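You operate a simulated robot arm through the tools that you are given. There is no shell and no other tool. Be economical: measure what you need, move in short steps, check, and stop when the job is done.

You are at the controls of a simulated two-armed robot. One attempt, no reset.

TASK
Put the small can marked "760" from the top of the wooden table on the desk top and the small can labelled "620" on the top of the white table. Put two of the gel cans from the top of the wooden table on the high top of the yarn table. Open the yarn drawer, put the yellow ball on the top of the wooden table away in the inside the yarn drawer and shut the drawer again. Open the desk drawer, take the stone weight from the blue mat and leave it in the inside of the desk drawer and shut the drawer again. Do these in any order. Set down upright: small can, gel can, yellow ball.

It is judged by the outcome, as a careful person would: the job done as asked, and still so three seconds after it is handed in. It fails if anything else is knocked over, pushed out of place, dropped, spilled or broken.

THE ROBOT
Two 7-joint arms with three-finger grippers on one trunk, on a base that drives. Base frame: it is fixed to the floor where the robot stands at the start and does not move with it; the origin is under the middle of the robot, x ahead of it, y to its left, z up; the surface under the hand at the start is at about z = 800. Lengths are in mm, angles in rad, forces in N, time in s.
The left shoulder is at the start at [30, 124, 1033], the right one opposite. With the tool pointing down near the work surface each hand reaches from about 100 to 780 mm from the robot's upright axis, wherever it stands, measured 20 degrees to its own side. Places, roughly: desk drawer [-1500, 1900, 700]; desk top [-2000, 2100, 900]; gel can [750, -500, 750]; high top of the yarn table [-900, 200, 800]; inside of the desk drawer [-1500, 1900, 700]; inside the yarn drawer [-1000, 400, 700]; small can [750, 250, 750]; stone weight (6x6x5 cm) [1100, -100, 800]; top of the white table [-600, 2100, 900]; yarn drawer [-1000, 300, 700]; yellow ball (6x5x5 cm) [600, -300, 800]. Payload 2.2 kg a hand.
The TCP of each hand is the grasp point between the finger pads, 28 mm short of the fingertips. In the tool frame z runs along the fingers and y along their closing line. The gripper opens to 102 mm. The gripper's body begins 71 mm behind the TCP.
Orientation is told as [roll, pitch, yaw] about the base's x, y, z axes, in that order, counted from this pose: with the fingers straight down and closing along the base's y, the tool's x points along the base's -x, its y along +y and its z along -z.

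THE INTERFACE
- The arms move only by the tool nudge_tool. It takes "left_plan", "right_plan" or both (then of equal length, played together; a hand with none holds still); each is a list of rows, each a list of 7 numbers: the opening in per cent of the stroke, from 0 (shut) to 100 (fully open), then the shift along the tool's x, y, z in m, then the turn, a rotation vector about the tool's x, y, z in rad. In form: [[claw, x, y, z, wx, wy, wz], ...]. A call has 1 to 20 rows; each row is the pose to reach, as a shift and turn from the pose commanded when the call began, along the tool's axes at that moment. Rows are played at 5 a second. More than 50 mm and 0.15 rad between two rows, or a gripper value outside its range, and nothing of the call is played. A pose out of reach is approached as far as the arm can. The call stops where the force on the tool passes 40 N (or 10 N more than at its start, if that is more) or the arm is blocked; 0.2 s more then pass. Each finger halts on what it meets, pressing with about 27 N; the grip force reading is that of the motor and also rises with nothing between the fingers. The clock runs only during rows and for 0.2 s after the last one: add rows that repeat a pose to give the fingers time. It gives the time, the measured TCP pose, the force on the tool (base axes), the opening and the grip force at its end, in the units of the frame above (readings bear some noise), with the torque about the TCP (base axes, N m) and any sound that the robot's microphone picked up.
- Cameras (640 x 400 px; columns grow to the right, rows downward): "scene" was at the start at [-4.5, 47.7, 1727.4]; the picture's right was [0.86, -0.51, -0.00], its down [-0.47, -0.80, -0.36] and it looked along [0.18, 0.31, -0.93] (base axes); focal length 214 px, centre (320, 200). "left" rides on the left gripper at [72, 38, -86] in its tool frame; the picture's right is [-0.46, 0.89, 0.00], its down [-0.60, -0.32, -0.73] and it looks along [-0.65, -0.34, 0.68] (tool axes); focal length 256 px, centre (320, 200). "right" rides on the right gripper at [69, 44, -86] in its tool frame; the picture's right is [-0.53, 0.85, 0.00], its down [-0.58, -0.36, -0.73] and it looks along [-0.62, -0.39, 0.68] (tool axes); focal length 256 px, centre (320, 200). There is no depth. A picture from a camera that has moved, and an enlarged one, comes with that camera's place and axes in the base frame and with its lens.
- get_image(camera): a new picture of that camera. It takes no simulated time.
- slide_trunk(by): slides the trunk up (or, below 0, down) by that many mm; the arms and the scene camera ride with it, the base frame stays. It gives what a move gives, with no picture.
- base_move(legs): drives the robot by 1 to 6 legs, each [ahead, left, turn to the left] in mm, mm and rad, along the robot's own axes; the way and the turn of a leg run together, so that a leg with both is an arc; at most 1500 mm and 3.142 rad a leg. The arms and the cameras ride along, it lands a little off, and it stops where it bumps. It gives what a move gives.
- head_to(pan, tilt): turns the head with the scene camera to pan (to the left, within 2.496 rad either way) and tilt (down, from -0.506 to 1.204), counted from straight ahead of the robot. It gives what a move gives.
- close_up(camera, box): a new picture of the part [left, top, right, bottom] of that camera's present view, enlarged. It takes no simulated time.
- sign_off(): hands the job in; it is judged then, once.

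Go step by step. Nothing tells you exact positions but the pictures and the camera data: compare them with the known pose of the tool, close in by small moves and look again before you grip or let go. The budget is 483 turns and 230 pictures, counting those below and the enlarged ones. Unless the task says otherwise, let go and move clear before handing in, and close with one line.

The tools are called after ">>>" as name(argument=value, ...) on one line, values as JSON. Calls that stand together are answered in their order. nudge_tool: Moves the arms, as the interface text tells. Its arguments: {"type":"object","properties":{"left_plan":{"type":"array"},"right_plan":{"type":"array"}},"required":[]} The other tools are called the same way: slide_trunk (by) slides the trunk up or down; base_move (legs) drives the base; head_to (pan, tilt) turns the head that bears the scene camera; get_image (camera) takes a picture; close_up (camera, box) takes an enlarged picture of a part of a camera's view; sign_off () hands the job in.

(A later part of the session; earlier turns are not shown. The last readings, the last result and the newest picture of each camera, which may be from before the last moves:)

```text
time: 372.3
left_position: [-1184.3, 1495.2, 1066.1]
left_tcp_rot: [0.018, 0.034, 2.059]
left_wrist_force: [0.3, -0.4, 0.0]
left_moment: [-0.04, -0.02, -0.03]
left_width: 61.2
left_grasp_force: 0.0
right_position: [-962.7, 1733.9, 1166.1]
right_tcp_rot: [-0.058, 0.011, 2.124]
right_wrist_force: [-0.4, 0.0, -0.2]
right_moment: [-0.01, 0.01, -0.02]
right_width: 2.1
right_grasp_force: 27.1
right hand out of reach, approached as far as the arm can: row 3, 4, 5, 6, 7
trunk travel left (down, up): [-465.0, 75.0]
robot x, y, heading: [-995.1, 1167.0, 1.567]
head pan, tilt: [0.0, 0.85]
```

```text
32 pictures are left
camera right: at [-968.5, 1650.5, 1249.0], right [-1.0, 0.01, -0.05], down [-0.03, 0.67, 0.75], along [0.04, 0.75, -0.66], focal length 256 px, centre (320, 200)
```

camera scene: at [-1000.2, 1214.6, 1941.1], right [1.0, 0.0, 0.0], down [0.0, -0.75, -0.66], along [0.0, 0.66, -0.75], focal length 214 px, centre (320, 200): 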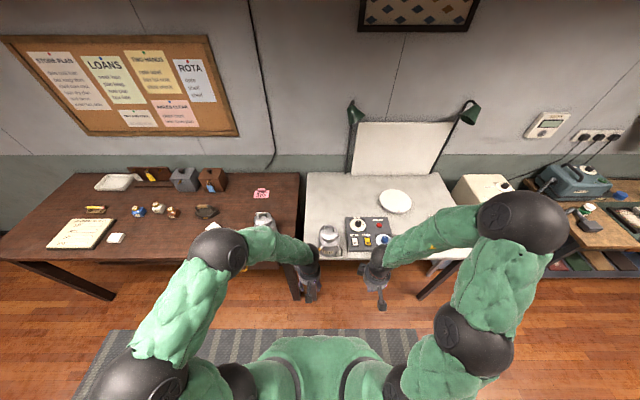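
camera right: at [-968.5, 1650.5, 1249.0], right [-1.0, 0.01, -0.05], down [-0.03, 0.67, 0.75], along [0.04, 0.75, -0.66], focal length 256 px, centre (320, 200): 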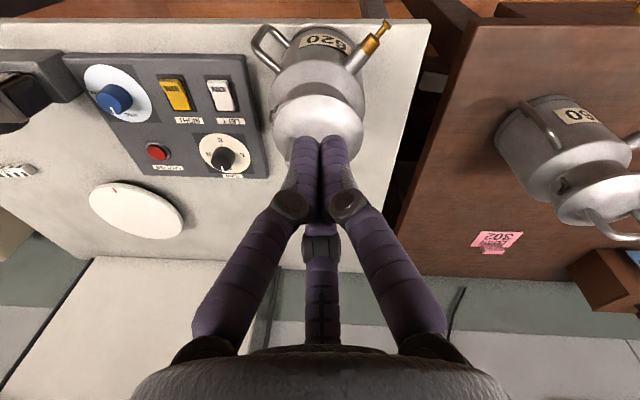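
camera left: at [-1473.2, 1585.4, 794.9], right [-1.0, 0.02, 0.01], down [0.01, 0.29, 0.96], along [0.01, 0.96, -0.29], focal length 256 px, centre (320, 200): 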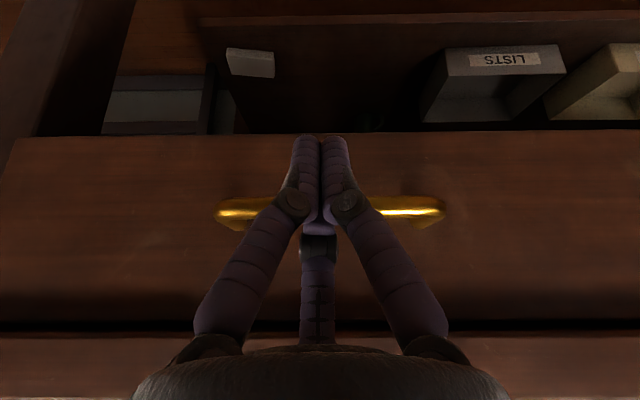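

>>> close_up(camera="right", box=[240, 20, 400, 180])

```text
2.50 times, centred on (320, 100) of right
camera zoom: at [-968.5, 1650.5, 1249.0], right [-1.0, 0.01, -0.05], down [-0.03, 0.67, 0.75], along [0.04, 0.75, -0.66], focal length 640 px, centre (320, 450)
```

zoom: 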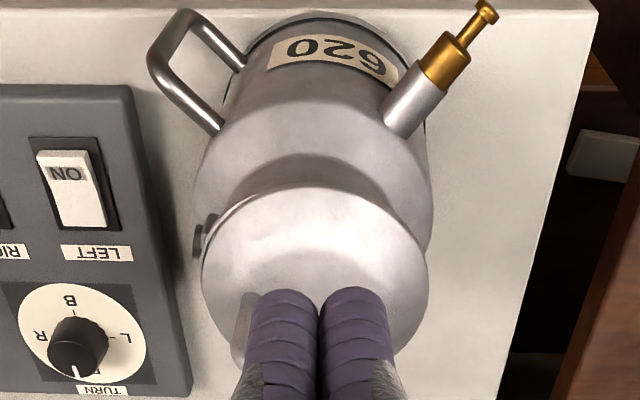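

>>> base_move(legs=[[62, -8, 0]])

>>> get_image(camera="right")

```text
time: 373.3
left_position: [-1176.8, 1556.6, 1066.2]
left_tcp_rot: [0.018, 0.034, 2.06]
left_wrist_force: [-0.5, 0.1, 0.2]
left_moment: [-0.06, 0.02, -0.03]
left_width: 61.3
left_grasp_force: 0.2
right_position: [-954.2, 1794.8, 1164.7]
right_tcp_rot: [-0.058, 0.01, 2.125]
right_wrist_force: [-0.8, 0.0, -1.0]
right_moment: [-0.03, -0.02, 0.0]
right_width: 2.3
right_grasp_force: 27.0
trunk travel left (down, up): [-465.0, 75.0]
robot x, y, heading: [-986.3, 1226.7, 1.571]
head pan, tilt: [0.0, 0.85]
```

```text
30 pictures are left
camera right: at [-960.3, 1712.1, 1248.6], right [-1.0, 0.01, -0.05], down [-0.03, 0.67, 0.74], along [0.04, 0.75, -0.67], focal length 256 px, centre (320, 200)
```

right: 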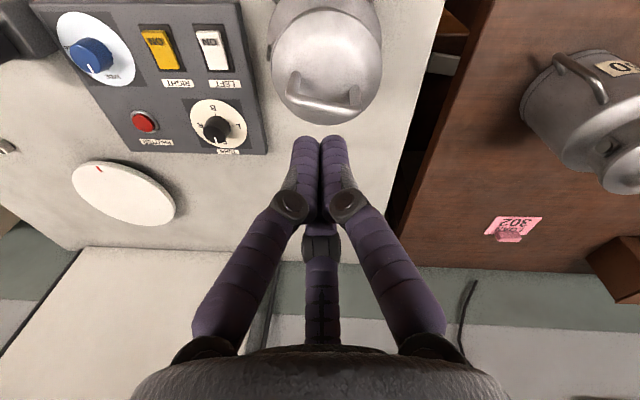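

>>> nudge_tool(right_plan=[[0, 0, 0, 0.02, 0, 0, 0], [0, 0, 0, 0.04, 0, 0, 0], [0, 0, 0, 0.052, 0, 0, 0], [0, 0, 0, 0.058, 0, 0, 0], [0, 0, 0, 0.063, 0, 0, 0], [0, 0, 0, 0.067, 0, 0, 0], [0, 0, 0, 0.071, 0, 0, 0]])

>>> nudge_tool(right_plan=[[0, 0, 0, -0.01, 0, 0, 0], [0, 0, 0, -0.05, 0, 0, 0], [0, 0, 0, -0.08, 0, 0, 0]])

>>> close_up(camera="right", box=[240, 0, 400, 160])

```text
time: 374.7
left_position: [-1177.6, 1555.7, 1065.9]
left_tcp_rot: [0.016, 0.031, 2.059]
left_wrist_force: [-0.9, -0.2, 0.0]
left_moment: [-0.01, -0.01, 0.0]
left_width: 61.2
left_grasp_force: 0.0
right_position: [-950.7, 1800.9, 1108.6]
right_tcp_rot: [-0.063, -0.005, 2.121]
right_wrist_force: [-0.5, -5.8, 23.7]
right_moment: [0.02, 0.19, 0.1]
right_width: 2.6
right_grasp_force: 27.6
trunk travel left (down, up): [-465.0, 75.0]
robot x, y, heading: [-991.6, 1228.0, 1.572]
head pan, tilt: [0.0, 0.85]
stopped in row 6 (right hand): the force on the tool passed its limit at 44 N (the readings are from after the stop); the commanded pose is now the measured one
```

```text
time: 375.5
left_position: [-1177.7, 1556.0, 1066.8]
left_tcp_rot: [0.018, 0.034, 2.059]
left_wrist_force: [-0.3, 1.0, -0.1]
left_moment: [-0.03, 0.01, 0.0]
left_width: 61.4
left_grasp_force: 0.0
right_position: [-957.0, 1796.6, 1183.4]
right_tcp_rot: [-0.063, 0.003, 2.121]
right_wrist_force: [1.2, -0.3, 0.2]
right_moment: [-0.01, -0.02, -0.04]
right_width: 2.1
right_grasp_force: 27.5
trunk travel left (down, up): [-465.0, 75.0]
robot x, y, heading: [-990.8, 1229.5, 1.568]
head pan, tilt: [0.0, 0.85]
```

```text
2.50 times, centred on (320, 80) of right
camera zoom: at [-962.2, 1712.7, 1266.1], right [-1.0, 0.01, -0.05], down [-0.03, 0.66, 0.75], along [0.05, 0.75, -0.66], focal length 640 px, centre (320, 500)
```

zoom: 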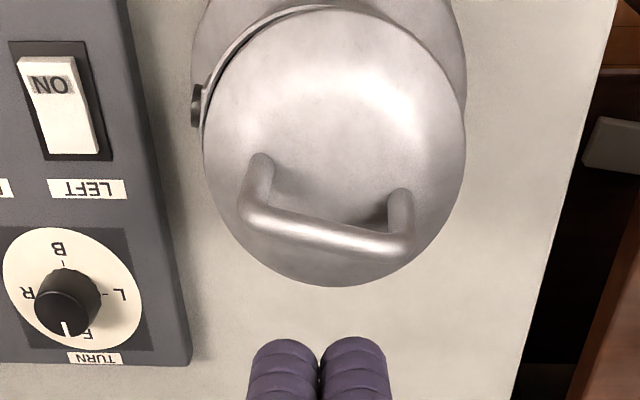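

>>> nudge_tool(right_plan=[[40, 0, -0.003, 0, 0.011, -0.018, 0.12], [80, 0.001, -0.0075, 0, 0.022, -0.036, 0.25], [100, 0.001, -0.0075, 0.03, 0.033, -0.054, 0.37], [100, 0.001, -0.0075, 0.07, 0.033, -0.054, 0.37], [100, 0.001, -0.0075, 0.09, 0.033, -0.054, 0.37], [100, 0.001, -0.0075, 0.09, 0.033, -0.054, 0.37]])

>>> get_image(camera="right")

```text
time: 376.9
left_position: [-1177.5, 1556.2, 1067.2]
left_tcp_rot: [0.018, 0.034, 2.06]
left_wrist_force: [-0.4, -0.1, 0.4]
left_moment: [-0.01, -0.03, 0.03]
left_width: 61.1
left_grasp_force: 0.1
right_position: [-945.0, 1803.0, 1096.0]
right_tcp_rot: [-0.079, -0.08, 1.757]
right_wrist_force: [0.1, 0.6, -0.9]
right_moment: [-0.04, 0.0, -0.03]
right_width: 102.0
right_grasp_force: 0.0
trunk travel left (down, up): [-465.0, 75.0]
robot x, y, heading: [-991.2, 1223.2, 1.567]
head pan, tilt: [0.0, 0.85]
```

```text
28 pictures are left
camera right: at [-980.4, 1719.7, 1171.1], right [-0.93, 0.37, -0.02], down [0.2, 0.56, 0.8], along [0.31, 0.74, -0.6], focal length 256 px, centre (320, 200)
```

right: 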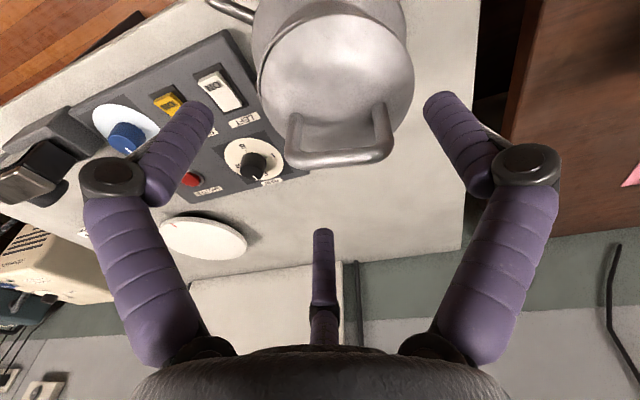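

>>> nudge_tool(right_plan=[[100, 0.001, 0.003, 0, -0.04, 0.04, 0], [100, 0.002, 0.0055, 0, -0.079, 0.08, 0], [100, 0.002, 0.0055, 0.02, -0.079, 0.08, 0], [100, 0.002, 0.0055, 0.02, -0.079, 0.08, 0]])

>>> get_image(camera="right")

```text
time: 377.9
left_position: [-1175.6, 1556.3, 1067.9]
left_tcp_rot: [0.018, 0.035, 2.061]
left_wrist_force: [-0.3, 0.1, 0.3]
left_moment: [0.02, -0.03, 0.06]
left_width: 61.3
left_grasp_force: 0.1
right_position: [-947.3, 1801.7, 1073.9]
right_tcp_rot: [0.001, 0.0, 1.755]
right_wrist_force: [0.9, 0.0, 0.1]
right_moment: [-0.01, -0.02, -0.01]
right_width: 101.8
right_grasp_force: 0.1
trunk travel left (down, up): [-465.0, 75.0]
robot x, y, heading: [-988.1, 1225.3, 1.562]
head pan, tilt: [0.0, 0.85]
```

```text
27 pictures are left
camera right: at [-978.4, 1726.5, 1160.4], right [-0.93, 0.37, 0.0], down [0.25, 0.63, 0.73], along [0.27, 0.68, -0.68], focal length 256 px, centre (320, 200)
```

right: 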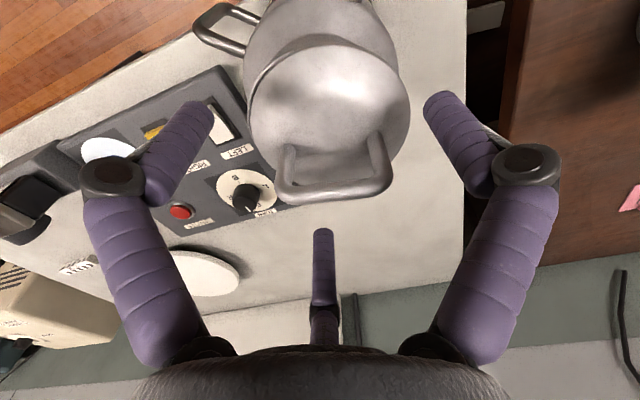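

>>> nudge_tool(right_plan=[[100, -0.0016, 0.0026, 0.012, 0, 0, 0], [100, -0.0016, 0.0026, 0.024, 0, 0, 0], [100, -0.0016, 0.0026, 0.034, 0, 0, 0], [100, -0.0016, 0.0026, 0.041, 0, 0, 0], [80, -0.0016, 0.0026, 0.041, 0, 0, 0], [60, -0.0016, 0.0026, 0.041, 0, 0, 0], [40, -0.0016, 0.0026, 0.041, 0, 0, 0], [40, -0.0016, 0.0026, 0.045, 0, 0, 0], [40, -0.0016, 0.0026, 0.049, 0, 0, 0], [40, -0.0016, 0.0026, 0.053, 0, 0, 0], [40, -0.0016, 0.0026, 0.055, 0, 0, 0]])

>>> nudge_tool(right_plan=[[80, 0, 0, 0, 0, 0, 0], [100, 0, 0, -0.004, 0, 0, 0], [100, 0, 0, -0.02, 0, 0, 0], [100, 0, 0, -0.06, 0, 0, 0], [100, 0, 0, -0.1, 0, 0, 0]])

>>> close_up(camera="right", box=[200, 0, 440, 200])

```text
time: 380.3
left_position: [-1177.5, 1554.8, 1065.6]
left_tcp_rot: [0.017, 0.031, 2.059]
left_wrist_force: [0.1, -0.3, -0.1]
left_moment: [0.0, 0.03, 0.01]
left_width: 61.2
left_grasp_force: 0.1
right_position: [-950.8, 1802.7, 1021.5]
right_tcp_rot: [-0.002, -0.004, 1.753]
right_wrist_force: [0.0, 0.8, 24.2]
right_moment: [0.05, 0.04, 0.04]
right_width: 90.1
right_grasp_force: 27.0
trunk travel left (down, up): [-465.0, 75.0]
robot x, y, heading: [-983.2, 1225.6, 1.569]
head pan, tilt: [0.0, 0.85]
```

```text
time: 381.5
left_position: [-1177.1, 1555.4, 1066.8]
left_tcp_rot: [0.016, 0.031, 2.06]
left_wrist_force: [0.4, 0.7, -0.5]
left_moment: [0.01, 0.02, -0.02]
left_width: 61.2
left_grasp_force: 0.1
right_position: [-950.5, 1801.2, 1120.5]
right_tcp_rot: [0.0, 0.001, 1.754]
right_wrist_force: [0.1, -0.4, -0.4]
right_moment: [0.02, -0.01, 0.0]
right_width: 102.1
right_grasp_force: 0.1
trunk travel left (down, up): [-465.0, 75.0]
robot x, y, heading: [-990.8, 1230.1, 1.567]
head pan, tilt: [0.0, 0.85]
heard: snap
```

```text
2.00 times, centred on (320, 100) of right
camera zoom: at [-981.2, 1726.4, 1206.1], right [-0.93, 0.37, 0.0], down [0.25, 0.63, 0.73], along [0.27, 0.68, -0.68], focal length 512 px, centre (320, 400)
```

zoom: 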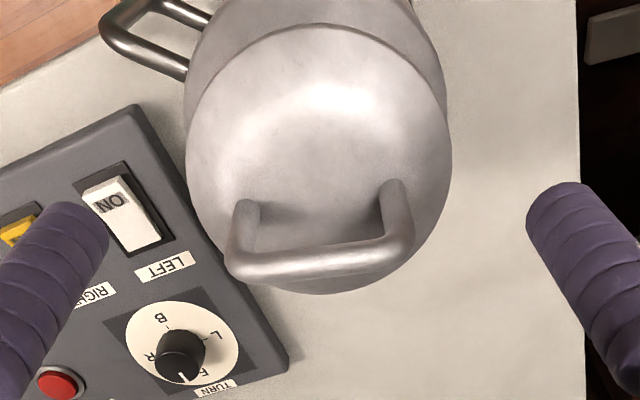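

>>> nudge_tool(right_plan=[[100, 0, 0, -0.04, 0, 0, 0], [100, 0.04, -0.004, -0.04, 0, 0, 0], [100, 0.08, -0.008, -0.04, 0, 0, 0], [100, 0.12, -0.012, -0.04, 0, 0, 0], [100, 0.16, -0.016, -0.04, 0, 0, 0], [100, 0.2, -0.019, -0.04, 0, 0, 0], [100, 0.245, -0.023, -0.04, 0, 0, 0], [100, 0.29, -0.0276, -0.04, 0, 0, 0]], left_plan=[[100, 0, 0, -0.02, 0, 0, 0], [100, 0.03, 0, -0.04, 0, 0, 0], [100, 0.06, 0, -0.06, 0, 0, 0], [100, 0.09, 0, -0.08, 0, 0, 0], [100, 0.1, 0, -0.08, 0, 0, 0], [100, 0.1, 0, -0.08, 0, 0, 0], [100, 0.1, 0, -0.08, 0, 0, 0], [100, 0.1, 0, -0.08, 0, 0, 0]])

>>> base_move(legs=[[-230, 0, 0], [0, 0, -1.567], [940, 0, 0], [0, -1200, 0], [180, 0, 0]])

>>> head_to(pan=-0.1, tilt=0.85)

>>> get_image(camera="scene")

```text
time: 383.3
left_position: [-1130.3, 1469.4, 1150.2]
left_tcp_rot: [0.017, 0.032, 2.059]
left_wrist_force: [0.0, -0.6, 0.2]
left_moment: [0.04, 0.01, 0.01]
left_width: 101.8
left_grasp_force: 0.1
right_position: [-869.4, 1520.7, 1160.1]
right_tcp_rot: [0.001, -0.002, 1.753]
right_wrist_force: [-1.2, -0.5, 0.5]
right_moment: [-0.05, 0.0, 0.04]
right_width: 102.1
right_grasp_force: 0.1
trunk travel left (down, up): [-465.0, 75.0]
robot x, y, heading: [-991.1, 1227.7, 1.568]
head pan, tilt: [0.0, 0.85]
```

```text
time: 400.1
left_position: [362.0, -65.6, 1149.3]
left_tcp_rot: [0.018, 0.034, 0.488]
left_wrist_force: [0.8, -1.7, 0.6]
left_moment: [-0.01, 0.06, 0.0]
left_width: 101.9
left_grasp_force: 0.1
right_position: [412.6, -325.8, 1159.1]
right_tcp_rot: [-0.002, 0.001, 0.183]
right_wrist_force: [-0.3, 0.4, -0.9]
right_moment: [0.02, 0.04, 0.03]
right_width: 102.0
right_grasp_force: 0.0
trunk travel left (down, up): [-465.0, 75.0]
robot x, y, heading: [118.4, -206.6, -0.004]
head pan, tilt: [0.0, 0.85]
```

```text
time: 400.8
left_position: [361.1, -65.9, 1149.2]
left_tcp_rot: [0.019, 0.032, 0.488]
left_wrist_force: [-0.6, -0.8, 0.3]
left_moment: [0.02, -0.01, 0.01]
left_width: 102.0
left_grasp_force: 0.2
right_position: [413.0, -325.4, 1158.9]
right_tcp_rot: [0.0, 0.0, 0.182]
right_wrist_force: [0.1, 0.6, 0.2]
right_moment: [0.03, 0.01, -0.01]
right_width: 102.0
right_grasp_force: 0.1
trunk travel left (down, up): [-465.0, 75.0]
robot x, y, heading: [119.4, -204.7, -0.006]
head pan, tilt: [-0.099, 0.85]
```

```text
25 pictures are left
camera scene: at [164.7, -214.4, 1941.0], right [-0.1, -0.99, 0.0], down [-0.75, 0.08, -0.66], along [0.66, -0.07, -0.75], focal length 214 px, centre (320, 200)
```

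scene: 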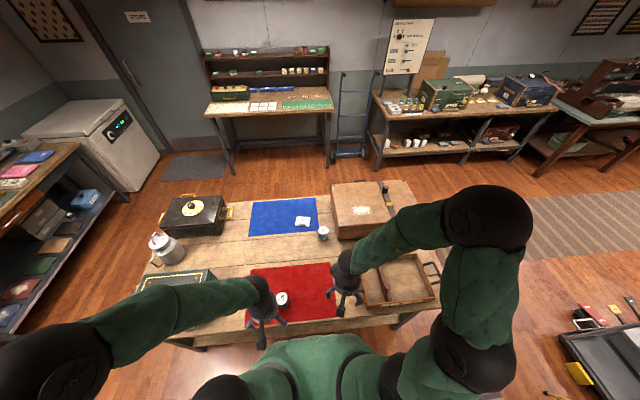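

>>> slide_trunk(by=-190)

>>> nudge_tool(left_plan=[[100, -0.035, 0.018, 0, 0, 0, 0], [100, -0.07, 0.036, 0, 0, 0, 0], [100, -0.1, 0.054, 0, 0, 0, 0], [100, -0.131, 0.071, 0, 0, 0, 0], [100, -0.131, 0.071, 0, 0, 0, 0]])

>>> get_image(camera="left")

```text
time: 402.9
left_position: [361.5, -65.2, 960.0]
left_tcp_rot: [0.018, 0.034, 0.488]
left_wrist_force: [-0.5, 0.0, 1.0]
left_moment: [0.0, 0.0, -0.01]
left_width: 101.8
left_grasp_force: 0.0
right_position: [412.5, -325.0, 970.1]
right_tcp_rot: [-0.002, 0.0, 0.181]
right_wrist_force: [0.2, -0.2, -0.7]
right_moment: [-0.01, 0.02, -0.01]
right_width: 102.1
right_grasp_force: 0.0
trunk travel left (down, up): [-275.0, 265.0]
robot x, y, heading: [119.2, -205.1, -0.001]
head pan, tilt: [-0.099, 0.85]
```

```text
time: 404.1
left_position: [442.7, 58.9, 957.0]
left_tcp_rot: [0.018, 0.035, 0.49]
left_wrist_force: [0.5, -0.5, 0.2]
left_moment: [-0.02, -0.03, 0.0]
left_width: 102.1
left_grasp_force: 0.0
right_position: [413.2, -325.5, 970.8]
right_tcp_rot: [0.001, 0.001, 0.181]
right_wrist_force: [-0.6, -0.3, 0.3]
right_moment: [0.03, -0.02, 0.01]
right_width: 101.9
right_grasp_force: 0.1
trunk travel left (down, up): [-275.0, 265.0]
robot x, y, heading: [120.1, -203.1, -0.002]
head pan, tilt: [-0.099, 0.85]
```

```text
24 pictures are left
camera left: at [363.7, 57.1, 1046.4], right [0.0, 1.0, 0.0], down [0.71, 0.0, 0.71], along [0.71, 0.0, -0.71], focal length 256 px, centre (320, 200)
```

left: 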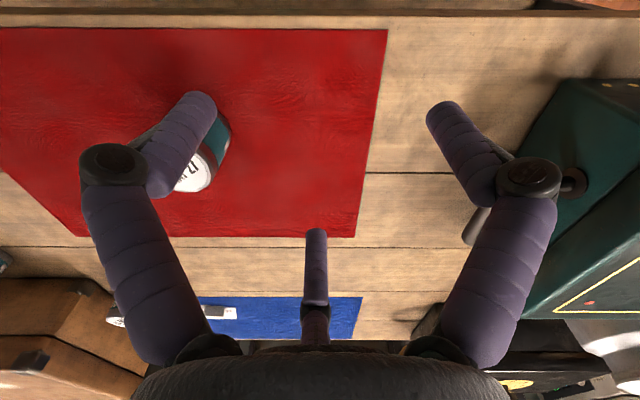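

>>> nudge_tool(left_plan=[[100, 0, -0.035, 0, 0, 0, 0], [100, 0, -0.07, 0, 0, 0, 0], [100, 0, -0.105, 0, 0, 0, 0], [100, 0, -0.1355, 0, 0, 0, 0], [100, 0, -0.1355, 0, 0, 0, 0]])

>>> get_image(camera="left")

```text
time: 405.2
left_position: [506.5, -61.2, 955.3]
left_tcp_rot: [0.019, 0.033, 0.489]
left_wrist_force: [-0.7, -0.3, -0.2]
left_moment: [-0.01, -0.05, 0.01]
left_width: 101.9
left_grasp_force: 0.1
right_position: [412.6, -325.0, 970.2]
right_tcp_rot: [-0.001, -0.001, 0.181]
right_wrist_force: [0.1, -0.4, 0.3]
right_moment: [-0.01, -0.01, -0.02]
right_width: 102.4
right_grasp_force: 0.0
trunk travel left (down, up): [-275.0, 265.0]
robot x, y, heading: [119.5, -208.0, 0.001]
head pan, tilt: [-0.099, 0.85]
```

```text
23 pictures are left
camera left: at [427.2, -62.4, 1044.1], right [0.0, 1.0, 0.0], down [0.71, 0.0, 0.71], along [0.71, 0.0, -0.71], focal length 256 px, centre (320, 200)
```

left: 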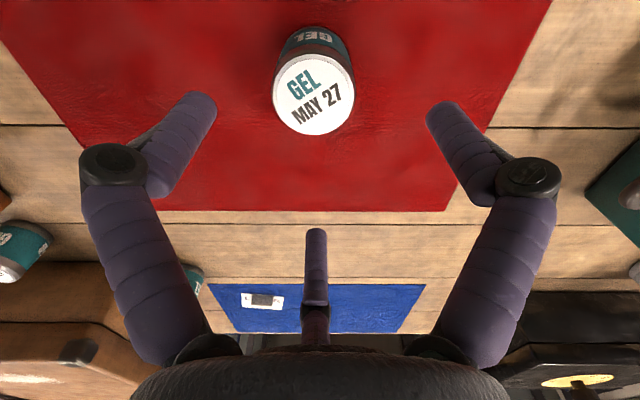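

>>> nudge_tool(left_plan=[[100, 0.0085, -0.002, 0.03, 0.019, -0.033, 0], [100, 0.0085, -0.002, 0.065, 0.019, -0.033, 0], [100, 0.0085, -0.002, 0.095, 0.019, -0.033, 0], [100, 0.0085, -0.002, 0.113, 0.019, -0.033, 0], [80, 0.0085, -0.002, 0.113, 0.019, -0.033, 0], [60, 0.0085, -0.002, 0.113, 0.019, -0.033, 0], [45, 0.0085, -0.002, 0.113, 0.019, -0.033, 0], [35, 0.0085, -0.002, 0.113, 0.019, -0.033, 0], [35, 0.0085, -0.002, 0.113, 0.019, -0.033, 0]])

>>> nudge_tool(left_plan=[[35, 0, 0, -0.03, 0, 0, 0], [35, 0, 0, -0.07, 0, 0, 0], [35, 0, 0, -0.11, 0, 0, 0], [35, 0, 0, -0.15, 0, 0, 0], [35, 0, 0, -0.19, 0, 0, 0], [35, 0.03, 0.02, -0.21, 0, 0, 0], [35, 0.05, 0.06, -0.22, 0, 0, 0], [35, 0.06, 0.1, -0.22, 0, 0, 0]])

>>> get_image(camera="left")

```text
time: 407.2
left_position: [496.8, -67.1, 843.0]
left_tcp_rot: [-0.003, -0.002, 0.487]
left_wrist_force: [2.3, 0.4, 2.8]
left_moment: [0.01, -0.02, 0.0]
left_width: 58.6
left_grasp_force: 27.1
right_position: [412.8, -324.3, 969.5]
right_tcp_rot: [-0.002, -0.001, 0.183]
right_wrist_force: [0.0, 0.4, 0.3]
right_moment: [0.0, -0.02, 0.02]
right_width: 102.1
right_grasp_force: 0.0
trunk travel left (down, up): [-275.0, 265.0]
robot x, y, heading: [120.3, -206.4, -0.004]
head pan, tilt: [-0.099, 0.85]
```

```text
time: 409.1
left_position: [395.3, -6.4, 1063.7]
left_tcp_rot: [-0.003, 0.0, 0.486]
left_wrist_force: [-0.3, 0.1, -1.9]
left_moment: [0.01, 0.01, -0.01]
left_width: 58.7
left_grasp_force: 27.3
right_position: [412.7, -324.7, 968.9]
right_tcp_rot: [-0.002, 0.001, 0.181]
right_wrist_force: [-0.1, -0.6, -0.7]
right_moment: [-0.03, -0.01, 0.02]
right_width: 101.9
right_grasp_force: 0.1
trunk travel left (down, up): [-275.0, 265.0]
robot x, y, heading: [116.7, -204.3, -0.003]
head pan, tilt: [-0.099, 0.85]
```

```text
22 pictures are left
camera left: at [312.6, -7.1, 1148.7], right [0.0, 1.0, 0.0], down [0.68, 0.0, 0.73], along [0.73, 0.0, -0.68], focal length 256 px, centre (320, 200)
```

left: 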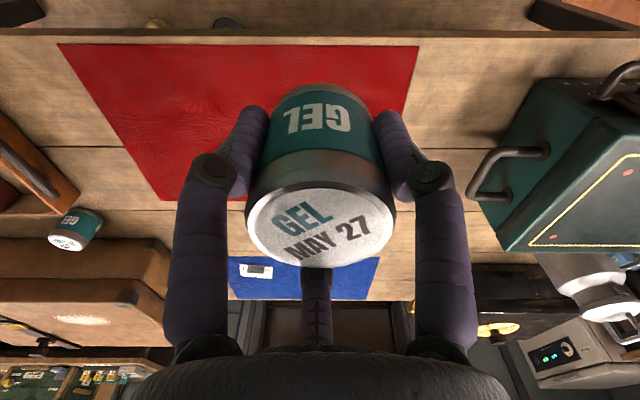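

>>> nudge_tool(right_plan=[[100, -0.044, -0.006, 0, 0, 0, 0], [100, -0.088, -0.012, 0, 0, 0, 0], [100, -0.132, -0.018, 0, 0, 0, 0], [100, -0.177, -0.025, 0, 0, 0, 0], [100, -0.221, -0.031, 0, 0, 0, 0], [100, -0.265, -0.037, 0, 0, 0, 0], [100, -0.31, -0.043, 0, 0, 0, 0], [100, -0.354, -0.0495, 0, 0, 0, 0], [100, -0.354, -0.0495, 0, 0, 0, 0]])

>>> get_image(camera="right")

```text
time: 411.1
left_position: [395.9, -6.0, 1063.4]
left_tcp_rot: [-0.001, 0.0, 0.487]
left_wrist_force: [0.8, -0.1, -1.3]
left_moment: [0.0, -0.04, 0.04]
left_width: 58.6
left_grasp_force: 26.9
right_position: [770.2, -310.5, 968.8]
right_tcp_rot: [0.002, -0.001, 0.181]
right_wrist_force: [-0.7, -0.3, -0.9]
right_moment: [0.03, -0.03, -0.01]
right_width: 102.2
right_grasp_force: 0.0
trunk travel left (down, up): [-275.0, 265.0]
robot x, y, heading: [118.5, -209.2, -0.003]
head pan, tilt: [-0.099, 0.85]
```

```text
21 pictures are left
camera right: at [694.2, -279.5, 1055.8], right [0.37, 0.93, 0.0], down [0.63, -0.25, 0.73], along [0.68, -0.27, -0.68], focal length 256 px, centre (320, 200)
```

right: 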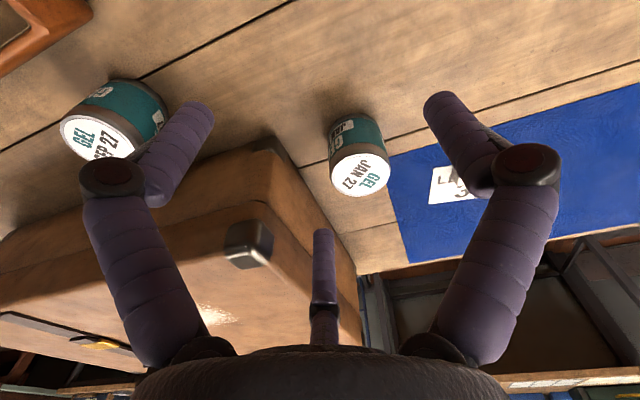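

>>> nudge_tool(right_plan=[[100, -0.03, -0.003, 0, 0, 0, 0], [100, -0.06, -0.007, 0, 0, 0, 0], [100, -0.0887, -0.01, 0, 0, 0, 0], [100, -0.0887, -0.01, 0.03, 0, 0, 0], [100, -0.0887, -0.01, 0.03, 0, 0, 0]])

>>> get_image(camera="right")

```text
time: 412.2
left_position: [397.9, -5.7, 1062.8]
left_tcp_rot: [-0.002, 0.0, 0.487]
left_wrist_force: [0.2, 0.0, -2.3]
left_moment: [0.03, 0.02, 0.06]
left_width: 58.4
left_grasp_force: 27.6
right_position: [822.7, -296.1, 945.3]
right_tcp_rot: [-0.002, -0.002, 0.182]
right_wrist_force: [-0.7, 0.3, -0.2]
right_moment: [-0.01, 0.01, 0.03]
right_width: 101.9
right_grasp_force: 0.1
right hand out of reach, approached as far as the arm can: row 2, 3, 4, 5
trunk travel left (down, up): [-275.0, 265.0]
robot x, y, heading: [120.3, -205.8, -0.004]
head pan, tilt: [-0.099, 0.85]
```

```text
20 pictures are left
camera right: at [746.7, -266.1, 1030.7], right [0.37, 0.93, 0.0], down [0.63, -0.25, 0.73], along [0.68, -0.27, -0.68], focal length 256 px, centre (320, 200)
```

right: 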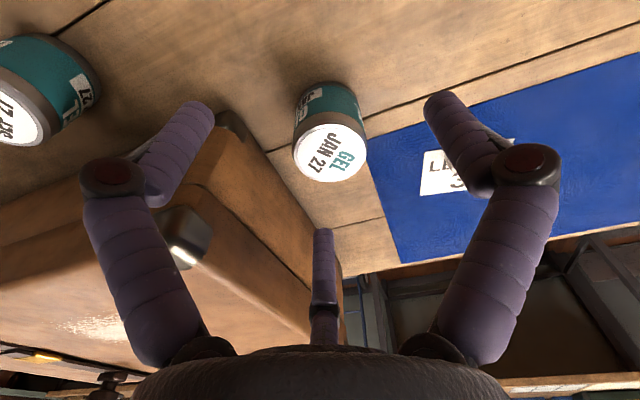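

>>> nudge_tool(right_plan=[[100, 0, 0, -0.03, 0, 0, 0], [100, 0.03, -0.02, -0.05, 0, 0, 0], [95, 0.055, -0.05, -0.05, 0, 0, 0], [90, 0.075, -0.085, -0.05, 0, 0, 0], [85, 0.09, -0.12, -0.05, 0, 0, 0], [80, 0.105, -0.15, -0.05, 0, 0, 0], [76, 0.1187, -0.1817, -0.04, 0, 0, 0], [76, 0.1187, -0.1817, -0.01, 0, 0, 0], [76, 0.1187, -0.1817, -0.01, 0, 0, 0]])

>>> get_image(camera="right")

```text
time: 414.2
left_position: [396.4, -6.3, 1063.3]
left_tcp_rot: [-0.002, -0.002, 0.487]
left_wrist_force: [-0.6, 0.2, -2.2]
left_moment: [0.01, -0.02, 0.0]
left_width: 58.4
left_grasp_force: 27.2
right_position: [709.8, -462.1, 944.0]
right_tcp_rot: [-0.039, -0.012, 0.157]
right_wrist_force: [0.8, -0.1, 0.7]
right_moment: [0.03, -0.01, 0.02]
right_width: 77.7
right_grasp_force: 0.1
right hand out of reach, approached as far as the arm can: row 3, 4, 5, 6, 7, 8, 9
trunk travel left (down, up): [-275.0, 265.0]
robot x, y, heading: [117.8, -205.3, -0.003]
head pan, tilt: [-0.099, 0.85]
```

```text
19 pictures are left
camera right: at [632.6, -426.4, 1026.3], right [0.4, 0.92, -0.03], down [0.61, -0.24, 0.75], along [0.68, -0.32, -0.66], focal length 256 px, centre (320, 200)
```

right: 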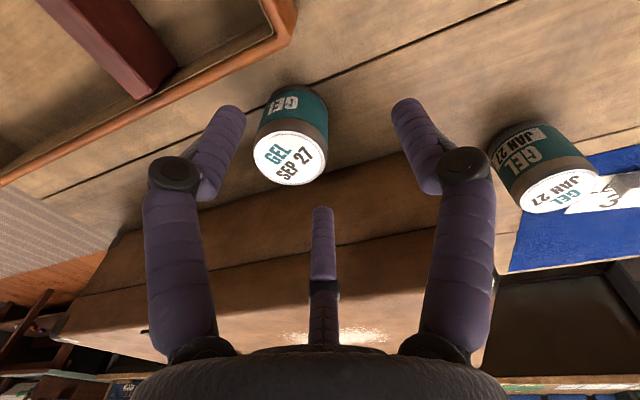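

>>> base_move(legs=[[0, -110, 0]])

>>> nudge_tool(right_plan=[[76, -0.018, 0.016, 0, -0.02, 0.006, 0], [76, -0.027, 0.035, 0, -0.039, 0.012, 0], [76, -0.037, 0.066, 0, -0.039, 0.012, 0], [76, -0.037, 0.066, 0, -0.039, 0.012, 0]])

>>> get_image(camera="right")

```text
time: 415.4
left_position: [398.3, -117.1, 1063.4]
left_tcp_rot: [-0.002, 0.0, 0.488]
left_wrist_force: [-1.0, -0.3, -1.2]
left_moment: [0.03, 0.02, 0.01]
left_width: 58.5
left_grasp_force: 27.1
right_position: [709.6, -574.1, 943.6]
right_tcp_rot: [-0.041, -0.014, 0.155]
right_wrist_force: [-1.0, -0.9, 0.0]
right_moment: [0.02, 0.01, 0.0]
right_width: 77.1
right_grasp_force: 0.0
trunk travel left (down, up): [-275.0, 265.0]
robot x, y, heading: [122.8, -315.9, -0.003]
head pan, tilt: [-0.099, 0.85]
```

```text
time: 416.4
left_position: [396.7, -117.3, 1062.5]
left_tcp_rot: [-0.003, -0.001, 0.485]
left_wrist_force: [0.3, -0.2, -1.4]
left_moment: [0.03, 0.02, 0.01]
left_width: 58.2
left_grasp_force: 27.4
right_position: [735.1, -502.1, 941.8]
right_tcp_rot: [0.0, 0.0, 0.155]
right_wrist_force: [-0.2, 0.2, 0.9]
right_moment: [0.03, 0.01, 0.0]
right_width: 77.6
right_grasp_force: 0.0
right hand out of reach, approached as far as the arm can: row 1, 2
trunk travel left (down, up): [-275.0, 265.0]
robot x, y, heading: [122.5, -314.7, -0.0]
head pan, tilt: [-0.099, 0.85]
```

```text
18 pictures are left
camera right: at [660.5, -469.1, 1026.6], right [0.4, 0.92, 0.0], down [0.63, -0.27, 0.73], along [0.67, -0.29, -0.68], focal length 256 px, centre (320, 200)
```

right: 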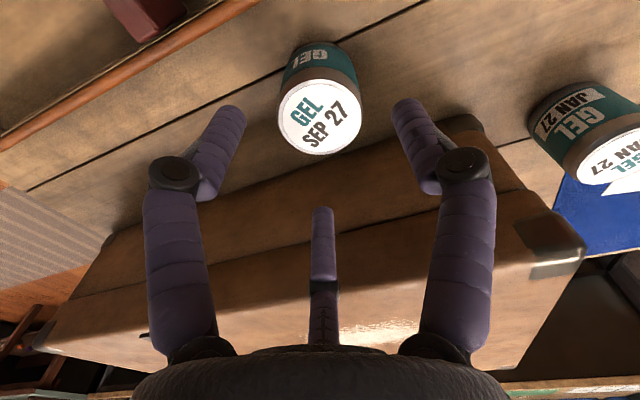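

>>> nudge_tool(right_plan=[[76, -0.003, -0.001, 0.03, 0, 0, 0], [76, -0.003, -0.001, 0.06, 0, 0, 0], [76, -0.003, -0.001, 0.085, 0, 0, 0], [76, -0.003, -0.001, 0.098, 0, 0, 0], [65, -0.003, -0.001, 0.098, 0, 0, 0], [50, -0.003, -0.001, 0.098, 0, 0, 0], [38, -0.003, -0.001, 0.098, 0, 0, 0], [35, -0.003, -0.001, 0.098, 0, 0, 0], [35, -0.003, -0.001, 0.098, 0, 0, 0]])

>>> nudge_tool(right_plan=[[35, 0, 0, -0.03, 0, 0, 0], [35, 0, 0, -0.07, 0, 0, 0], [35, 0.02, 0, -0.1, 0, 0, 0], [35, 0.05, 0, -0.13, 0, 0, 0], [35, 0.09, 0.01, -0.15, 0, 0, 0], [35, 0.13, 0.02, -0.17, 0, 0, 0], [35, 0.17, 0.04, -0.19, 0, 0, 0], [35, 0.21, 0.06, -0.2, 0, 0, 0], [35, 0.25, 0.08, -0.21, 0, 0, 0], [35, 0.29, 0.1, -0.21, 0, 0, 0]])

>>> get_image(camera="right")

```text
time: 418.4
left_position: [396.2, -115.7, 1061.9]
left_tcp_rot: [-0.001, 0.001, 0.487]
left_wrist_force: [0.0, 0.6, -2.3]
left_moment: [-0.04, 0.01, 0.01]
left_width: 58.7
left_grasp_force: 27.0
right_position: [738.9, -500.3, 843.3]
right_tcp_rot: [-0.001, 0.001, 0.154]
right_wrist_force: [1.9, -0.5, 2.7]
right_moment: [0.0, -0.06, 0.0]
right_width: 58.8
right_grasp_force: 26.9
trunk travel left (down, up): [-275.0, 265.0]
robot x, y, heading: [118.7, -312.6, -0.007]
head pan, tilt: [-0.099, 0.85]
```

```text
time: 420.6
left_position: [395.2, -115.7, 1063.1]
left_tcp_rot: [-0.004, 0.0, 0.487]
left_wrist_force: [0.0, -0.5, -1.9]
left_moment: [0.0, -0.04, -0.01]
left_width: 58.7
left_grasp_force: 27.3
right_position: [433.9, -447.1, 1054.4]
right_tcp_rot: [-0.002, 0.0, 0.156]
right_wrist_force: [-0.3, 0.1, -1.1]
right_moment: [0.01, -0.05, -0.02]
right_width: 58.5
right_grasp_force: 26.8
trunk travel left (down, up): [-275.0, 265.0]
robot x, y, heading: [114.6, -316.5, -0.006]
head pan, tilt: [-0.099, 0.85]
```

```text
17 pictures are left
camera right: at [358.6, -414.6, 1139.6], right [0.4, 0.92, 0.0], down [0.63, -0.27, 0.73], along [0.67, -0.29, -0.68], focal length 256 px, centre (320, 200)
```

right: 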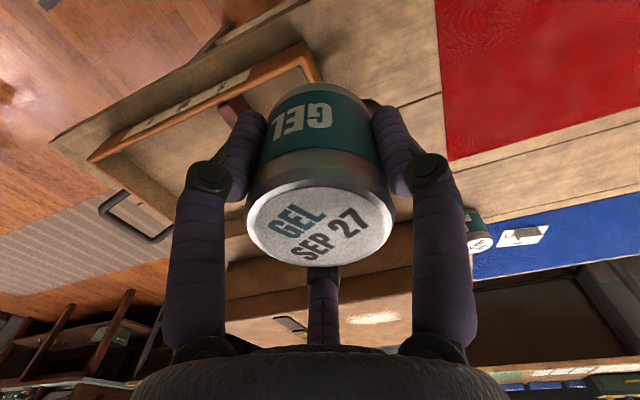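

>>> base_move(legs=[[-200, 0, 0], [0, 1276, 0], [0, 0, -1.565], [0, -950, 0]])

>>> head_to(pan=0.0, tilt=1.0)

>>> get_image(camera="scene")

```text
time: 436.6
left_position: [-828.0, 668.6, 1063.3]
left_tcp_rot: [-0.002, 0.001, -1.077]
left_wrist_force: [-0.4, -0.2, -1.5]
left_moment: [-0.01, 0.02, 0.0]
left_width: 58.5
left_grasp_force: 27.1
right_position: [-1158.5, 628.4, 1053.9]
right_tcp_rot: [0.0, 0.0, -1.408]
right_wrist_force: [0.4, -1.4, -1.7]
right_moment: [0.0, -0.04, 0.0]
right_width: 58.7
right_grasp_force: 27.3
trunk travel left (down, up): [-275.0, 265.0]
robot x, y, heading: [-1029.5, 944.7, -1.567]
head pan, tilt: [-0.099, 0.85]
```

```text
time: 437.3
left_position: [-827.5, 668.3, 1063.6]
left_tcp_rot: [-0.002, 0.0, -1.077]
left_wrist_force: [0.9, 0.3, -3.0]
left_moment: [0.01, 0.0, 0.03]
left_width: 58.4
left_grasp_force: 26.9
right_position: [-1157.4, 628.7, 1053.7]
right_tcp_rot: [-0.002, 0.001, -1.409]
right_wrist_force: [0.1, -0.3, -1.1]
right_moment: [-0.02, 0.02, 0.0]
right_width: 58.4
right_grasp_force: 26.7
trunk travel left (down, up): [-275.0, 265.0]
robot x, y, heading: [-1029.2, 943.2, -1.561]
head pan, tilt: [0.0, 1.0]
```

```text
16 pictures are left
camera scene: at [-1031.3, 905.2, 1740.0], right [-1.0, 0.0, 0.0], down [0.0, 0.84, -0.54], along [0.0, -0.54, -0.84], focal length 214 px, centre (320, 200)
```

scene: 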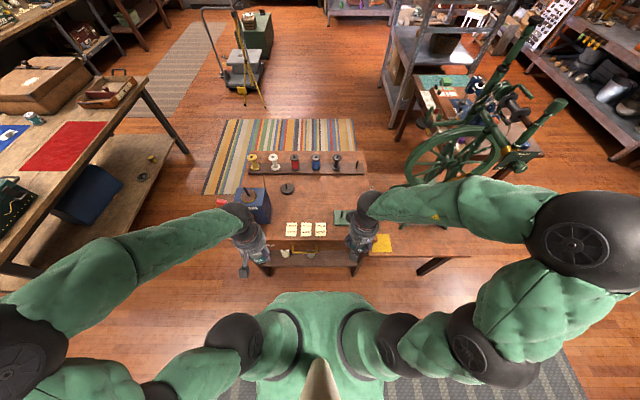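

>>> nudge_tool(left_plan=[[35, -0.027, -0.032, 0.01, 0, 0, 0], [35, -0.053, -0.063, 0.02, 0, 0, 0], [35, -0.08, -0.095, 0.03, 0, 0, 0], [35, -0.106, -0.127, 0.04, 0, 0, 0], [35, -0.133, -0.159, 0.06, 0, 0, 0], [35, -0.16, -0.191, 0.08, 0, 0, 0], [35, -0.187, -0.223, 0.1, 0, 0, 0], [35, -0.213, -0.255, 0.11, 0, 0, 0], [35, -0.235, -0.282, 0.12, 0, 0, 0], [35, -0.254, -0.304, 0.12, 0, 0, 0], [35, -0.254, -0.304, 0.12, 0, 0, 0]])

>>> get_image(camera="left")

```text
time: 439.7
left_position: [-974.7, 300.4, 945.7]
left_tcp_rot: [-0.002, 0.001, -1.078]
left_wrist_force: [0.7, -0.2, -2.1]
left_moment: [-0.01, 0.0, 0.01]
left_width: 58.6
left_grasp_force: 26.8
right_position: [-1159.1, 628.5, 1053.2]
right_tcp_rot: [-0.002, -0.001, -1.409]
right_wrist_force: [-0.1, 0.9, -0.7]
right_moment: [-0.02, 0.0, -0.01]
right_width: 58.6
right_grasp_force: 26.9
trunk travel left (down, up): [-275.0, 265.0]
robot x, y, heading: [-1031.4, 945.1, -1.567]
head pan, tilt: [0.0, 1.0]
```

```text
15 pictures are left
camera left: at [-977.1, 382.1, 1030.9], right [1.0, 0.01, 0.0], down [0.01, -0.68, 0.73], along [0.01, -0.73, -0.68], focal length 256 px, centre (320, 200)
```

left: 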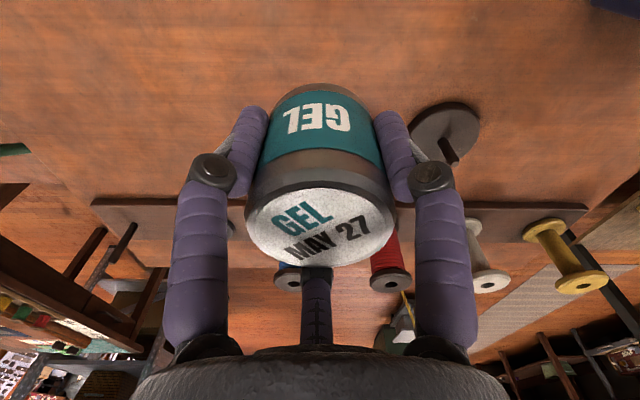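

>>> nudge_tool(left_plan=[[35, 0, 0, 0.03, 0, 0, 0], [35, 0, 0, 0.06, 0, 0, 0], [35, 0, 0, 0.08, 0, 0, 0], [35, 0, 0, 0.09, 0, 0, 0], [35, 0, 0, 0.09, 0, 0, 0]])

>>> nudge_tool(left_plan=[[35, 0, 0, 0.003, 0, 0, 0], [35, 0, 0, 0.006, 0, 0, 0], [35, 0, 0, 0.006, 0, 0, 0]])

>>> nudge_tool(left_plan=[[35, 0, 0, 0.003, 0, 0, 0], [35, 0, 0, 0.005, 0, 0, 0], [35, 0, 0, 0.005, 0, 0, 0]])

```text
time: 440.9
left_position: [-976.2, 300.0, 854.5]
left_tcp_rot: [-0.002, 0.0, -1.079]
left_wrist_force: [1.1, -0.2, -0.8]
left_moment: [0.0, -0.01, 0.03]
left_width: 58.3
left_grasp_force: 27.1
right_position: [-1158.7, 628.9, 1053.8]
right_tcp_rot: [-0.001, 0.002, -1.409]
right_wrist_force: [-0.3, 1.0, -1.2]
right_moment: [0.0, 0.01, -0.03]
right_width: 58.8
right_grasp_force: 27.6
trunk travel left (down, up): [-275.0, 265.0]
robot x, y, heading: [-1026.6, 950.1, -1.566]
head pan, tilt: [0.0, 1.0]
```

```text
time: 441.7
left_position: [-974.6, 300.0, 847.5]
left_tcp_rot: [-0.002, -0.001, -1.077]
left_wrist_force: [0.1, 0.5, -2.0]
left_moment: [0.01, 0.0, -0.02]
left_width: 58.4
left_grasp_force: 27.3
right_position: [-1157.5, 628.6, 1053.8]
right_tcp_rot: [-0.001, 0.002, -1.409]
right_wrist_force: [0.5, 0.5, -2.1]
right_moment: [0.03, 0.0, -0.03]
right_width: 58.6
right_grasp_force: 27.0
trunk travel left (down, up): [-275.0, 265.0]
robot x, y, heading: [-1027.5, 944.1, -1.565]
head pan, tilt: [0.0, 1.0]
```

```text
time: 442.5
left_position: [-973.8, 301.8, 841.3]
left_tcp_rot: [-0.003, -0.002, -1.076]
left_wrist_force: [-0.3, 0.2, -1.2]
left_moment: [0.02, -0.02, -0.02]
left_width: 58.8
left_grasp_force: 27.1
right_position: [-1158.4, 628.2, 1054.4]
right_tcp_rot: [-0.001, 0.001, -1.41]
right_wrist_force: [0.5, 0.4, -1.1]
right_moment: [0.03, -0.01, 0.02]
right_width: 58.6
right_grasp_force: 26.4
trunk travel left (down, up): [-275.0, 265.0]
robot x, y, heading: [-1031.8, 943.8, -1.568]
head pan, tilt: [0.0, 1.0]
```

>>> nudge_tool(left_plan=[[35, 0, 0, 0.003, 0, 0, 0], [35, 0, 0, 0.006, 0, 0, 0], [35, 0, 0, 0.006, 0, 0, 0]])

>>> nudge_tool(left_plan=[[35, 0, 0, 0.003, 0, 0, 0], [35, 0, 0, 0.005, 0, 0, 0], [35, 0, 0, 0.005, 0, 0, 0]])

>>> get_image(camera="left")

```text
time: 443.3
left_position: [-973.4, 300.4, 841.0]
left_tcp_rot: [-0.005, -0.006, -1.075]
left_wrist_force: [-0.3, 2.6, 21.4]
left_moment: [0.16, -0.05, 0.05]
left_width: 58.7
left_grasp_force: 27.1
right_position: [-1159.0, 629.8, 1054.8]
right_tcp_rot: [-0.003, 0.0, -1.407]
right_wrist_force: [0.9, -1.2, -0.9]
right_moment: [0.05, -0.03, 0.04]
right_width: 58.5
right_grasp_force: 26.6
trunk travel left (down, up): [-275.0, 265.0]
robot x, y, heading: [-1025.9, 947.7, -1.569]
head pan, tilt: [0.0, 1.0]
```

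```text
time: 444.1
left_position: [-975.2, 300.5, 833.1]
left_tcp_rot: [-0.004, -0.003, -1.075]
left_wrist_force: [1.9, -4.4, 21.9]
left_moment: [-0.13, -0.1, -0.02]
left_width: 58.7
left_grasp_force: 27.0
right_position: [-1157.6, 628.1, 1054.4]
right_tcp_rot: [-0.002, -0.001, -1.408]
right_wrist_force: [0.4, 0.3, -0.9]
right_moment: [0.03, -0.01, 0.01]
right_width: 58.6
right_grasp_force: 26.6
trunk travel left (down, up): [-275.0, 265.0]
robot x, y, heading: [-1031.0, 945.7, -1.566]
head pan, tilt: [0.0, 1.0]
```

```text
14 pictures are left
camera left: at [-976.6, 381.4, 918.6], right [1.0, 0.01, 0.0], down [0.01, -0.68, 0.73], along [0.01, -0.73, -0.68], focal length 256 px, centre (320, 200)
```

left: 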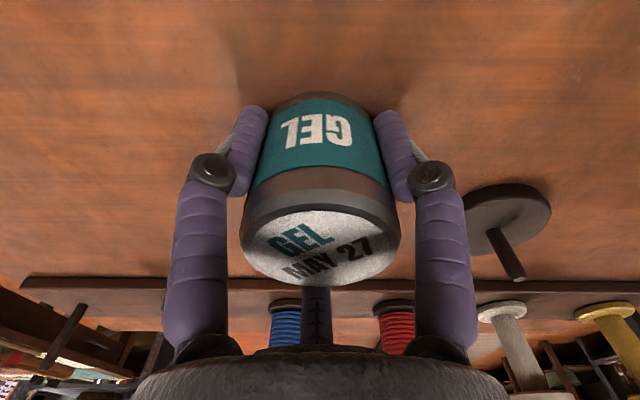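

>>> nudge_tool(left_plan=[[35, 0, 0, -0.003, 0, 0, 0], [55, 0, 0, -0.003, 0, 0, 0], [80, 0, 0, -0.003, 0, 0, 0], [90, 0, 0, -0.003, 0, 0, 0], [90, 0, 0, -0.03, 0, 0, 0], [90, 0, 0, -0.07, 0, 0, 0], [90, 0, 0, -0.11, 0, 0, 0], [90, 0.03, 0.02, -0.14, 0, 0, 0], [90, 0.06, 0.05, -0.17, 0, 0, 0], [90, 0.09, 0.085, -0.18, 0, 0, 0], [90, 0.12, 0.12, -0.18, 0, 0, 0], [90, 0.15, 0.155, -0.18, 0, 0, 0], [90, 0.18, 0.19, -0.18, 0, 0, 0]])

>>> close_up(camera="scene", box=[230, 150, 400, 260])

```text
refused: row 9 steps farther than a row can; nothing moved
```

```text
3.64 times, centred on (315, 205) of scene
camera zoom: at [-1031.6, 907.1, 1740.1], right [-1.0, 0.0, 0.0], down [0.0, 0.84, -0.54], along [0.0, -0.54, -0.84], focal length 780 px, centre (338, 182)
```

zoom: 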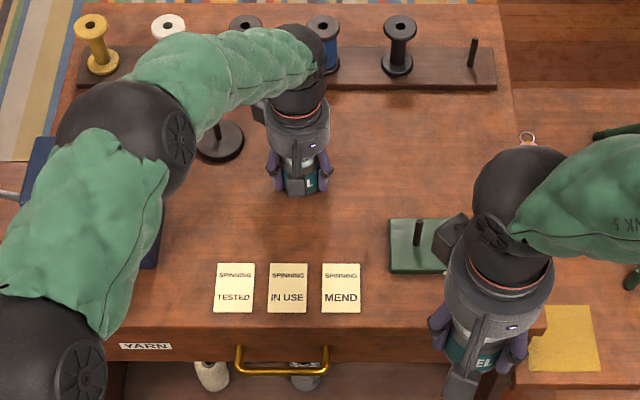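

>>> nudge_tool(left_plan=[[35, 0, 0, -0.003, 0, 0, 0], [55, 0, 0, -0.003, 0, 0, 0], [80, 0, 0, -0.003, 0, 0, 0], [90, 0, 0, -0.003, 0, 0, 0], [90, 0, 0, -0.03, 0, 0, 0], [90, 0, 0, -0.07, 0, 0, 0], [90, 0, 0, -0.11, 0, 0, 0], [90, 0.025, 0.025, -0.14, 0, 0, 0], [90, 0.05, 0.055, -0.16, 0, 0, 0], [90, 0.08, 0.085, -0.18, 0, 0, 0], [90, 0.11, 0.115, -0.18, 0, 0, 0], [90, 0.14, 0.145, -0.18, 0, 0, 0], [90, 0.17, 0.18, -0.18, 0, 0, 0], [90, 0.2, 0.21, -0.18, 0, 0, 0]])

>>> nudge_tool(right_plan=[[35, -0.03, 0.0, 0.01, 0, 0, 0], [35, -0.065, 0.0, 0.02, 0, 0, 0], [35, -0.1, 0.0, 0.03, 0, 0, 0], [35, -0.135, 0.0, 0.04, 0, 0, 0], [35, -0.17, 0.0, 0.05, 0, 0, 0], [35, -0.205, 0.0, 0.06, 0, 0, 0], [35, -0.24, 0.0, 0.07, 0, 0, 0], [35, -0.275, 0.0, 0.08, 0, 0, 0], [35, -0.305, -0.02, 0.09, 0, 0, 0], [35, -0.335, -0.046, 0.1, 0, 0, 0], [35, -0.335, -0.046, 0.1, 0, 0, 0]])

>>> get_image(camera="right")

>>> get_image(camera="scene")

```text
time: 447.1
left_position: [-884.3, 577.8, 1011.2]
left_tcp_rot: [-0.002, -0.001, -1.076]
left_wrist_force: [0.1, 0.0, -0.3]
left_moment: [-0.03, 0.02, 0.01]
left_width: 91.6
left_grasp_force: 0.1
right_position: [-1157.8, 629.6, 1055.1]
right_tcp_rot: [-0.002, 0.0, -1.408]
right_wrist_force: [-0.8, 0.3, -1.0]
right_moment: [-0.01, -0.02, 0.01]
right_width: 58.7
right_grasp_force: 27.2
trunk travel left (down, up): [-275.0, 265.0]
robot x, y, heading: [-1028.0, 946.4, -1.569]
head pan, tilt: [0.0, 1.0]
```

```text
time: 449.5
left_position: [-884.3, 576.9, 1012.2]
left_tcp_rot: [-0.003, 0.0, -1.076]
left_wrist_force: [0.6, 0.3, -0.1]
left_moment: [-0.03, -0.02, 0.02]
left_width: 92.0
left_grasp_force: 0.0
right_position: [-1150.9, 292.0, 953.7]
right_tcp_rot: [0.0, 0.001, -1.409]
right_wrist_force: [-0.3, -0.5, -1.4]
right_moment: [-0.02, 0.01, -0.01]
right_width: 58.6
right_grasp_force: 27.5
trunk travel left (down, up): [-275.0, 265.0]
robot x, y, heading: [-1030.0, 946.3, -1.567]
head pan, tilt: [0.0, 1.0]
```

```text
12 pictures are left
camera right: at [-1118.1, 366.6, 1039.1], right [0.92, -0.39, 0.0], down [-0.27, -0.63, 0.73], along [-0.29, -0.67, -0.68], focal length 256 px, centre (320, 200)
```

right: 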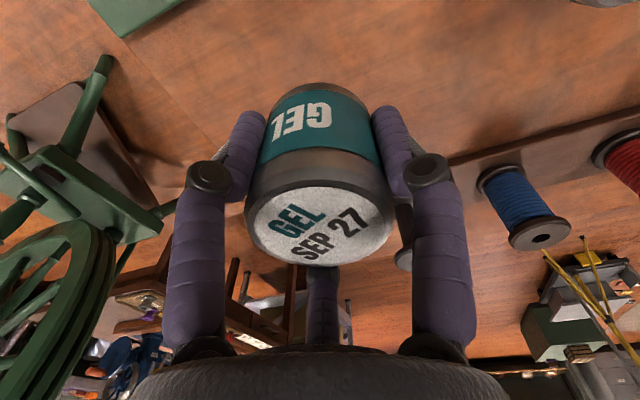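

```text
11 pictures are left
camera scene: at [-1031.1, 906.2, 1740.0], right [-1.0, 0.0, 0.0], down [0.0, 0.84, -0.54], along [0.0, -0.54, -0.84], focal length 214 px, centre (320, 200)
```

scene: 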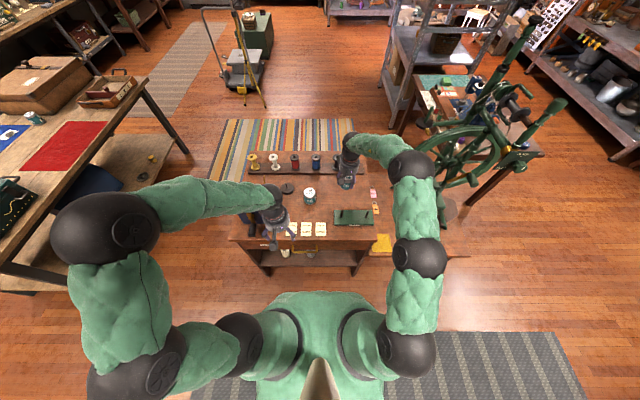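

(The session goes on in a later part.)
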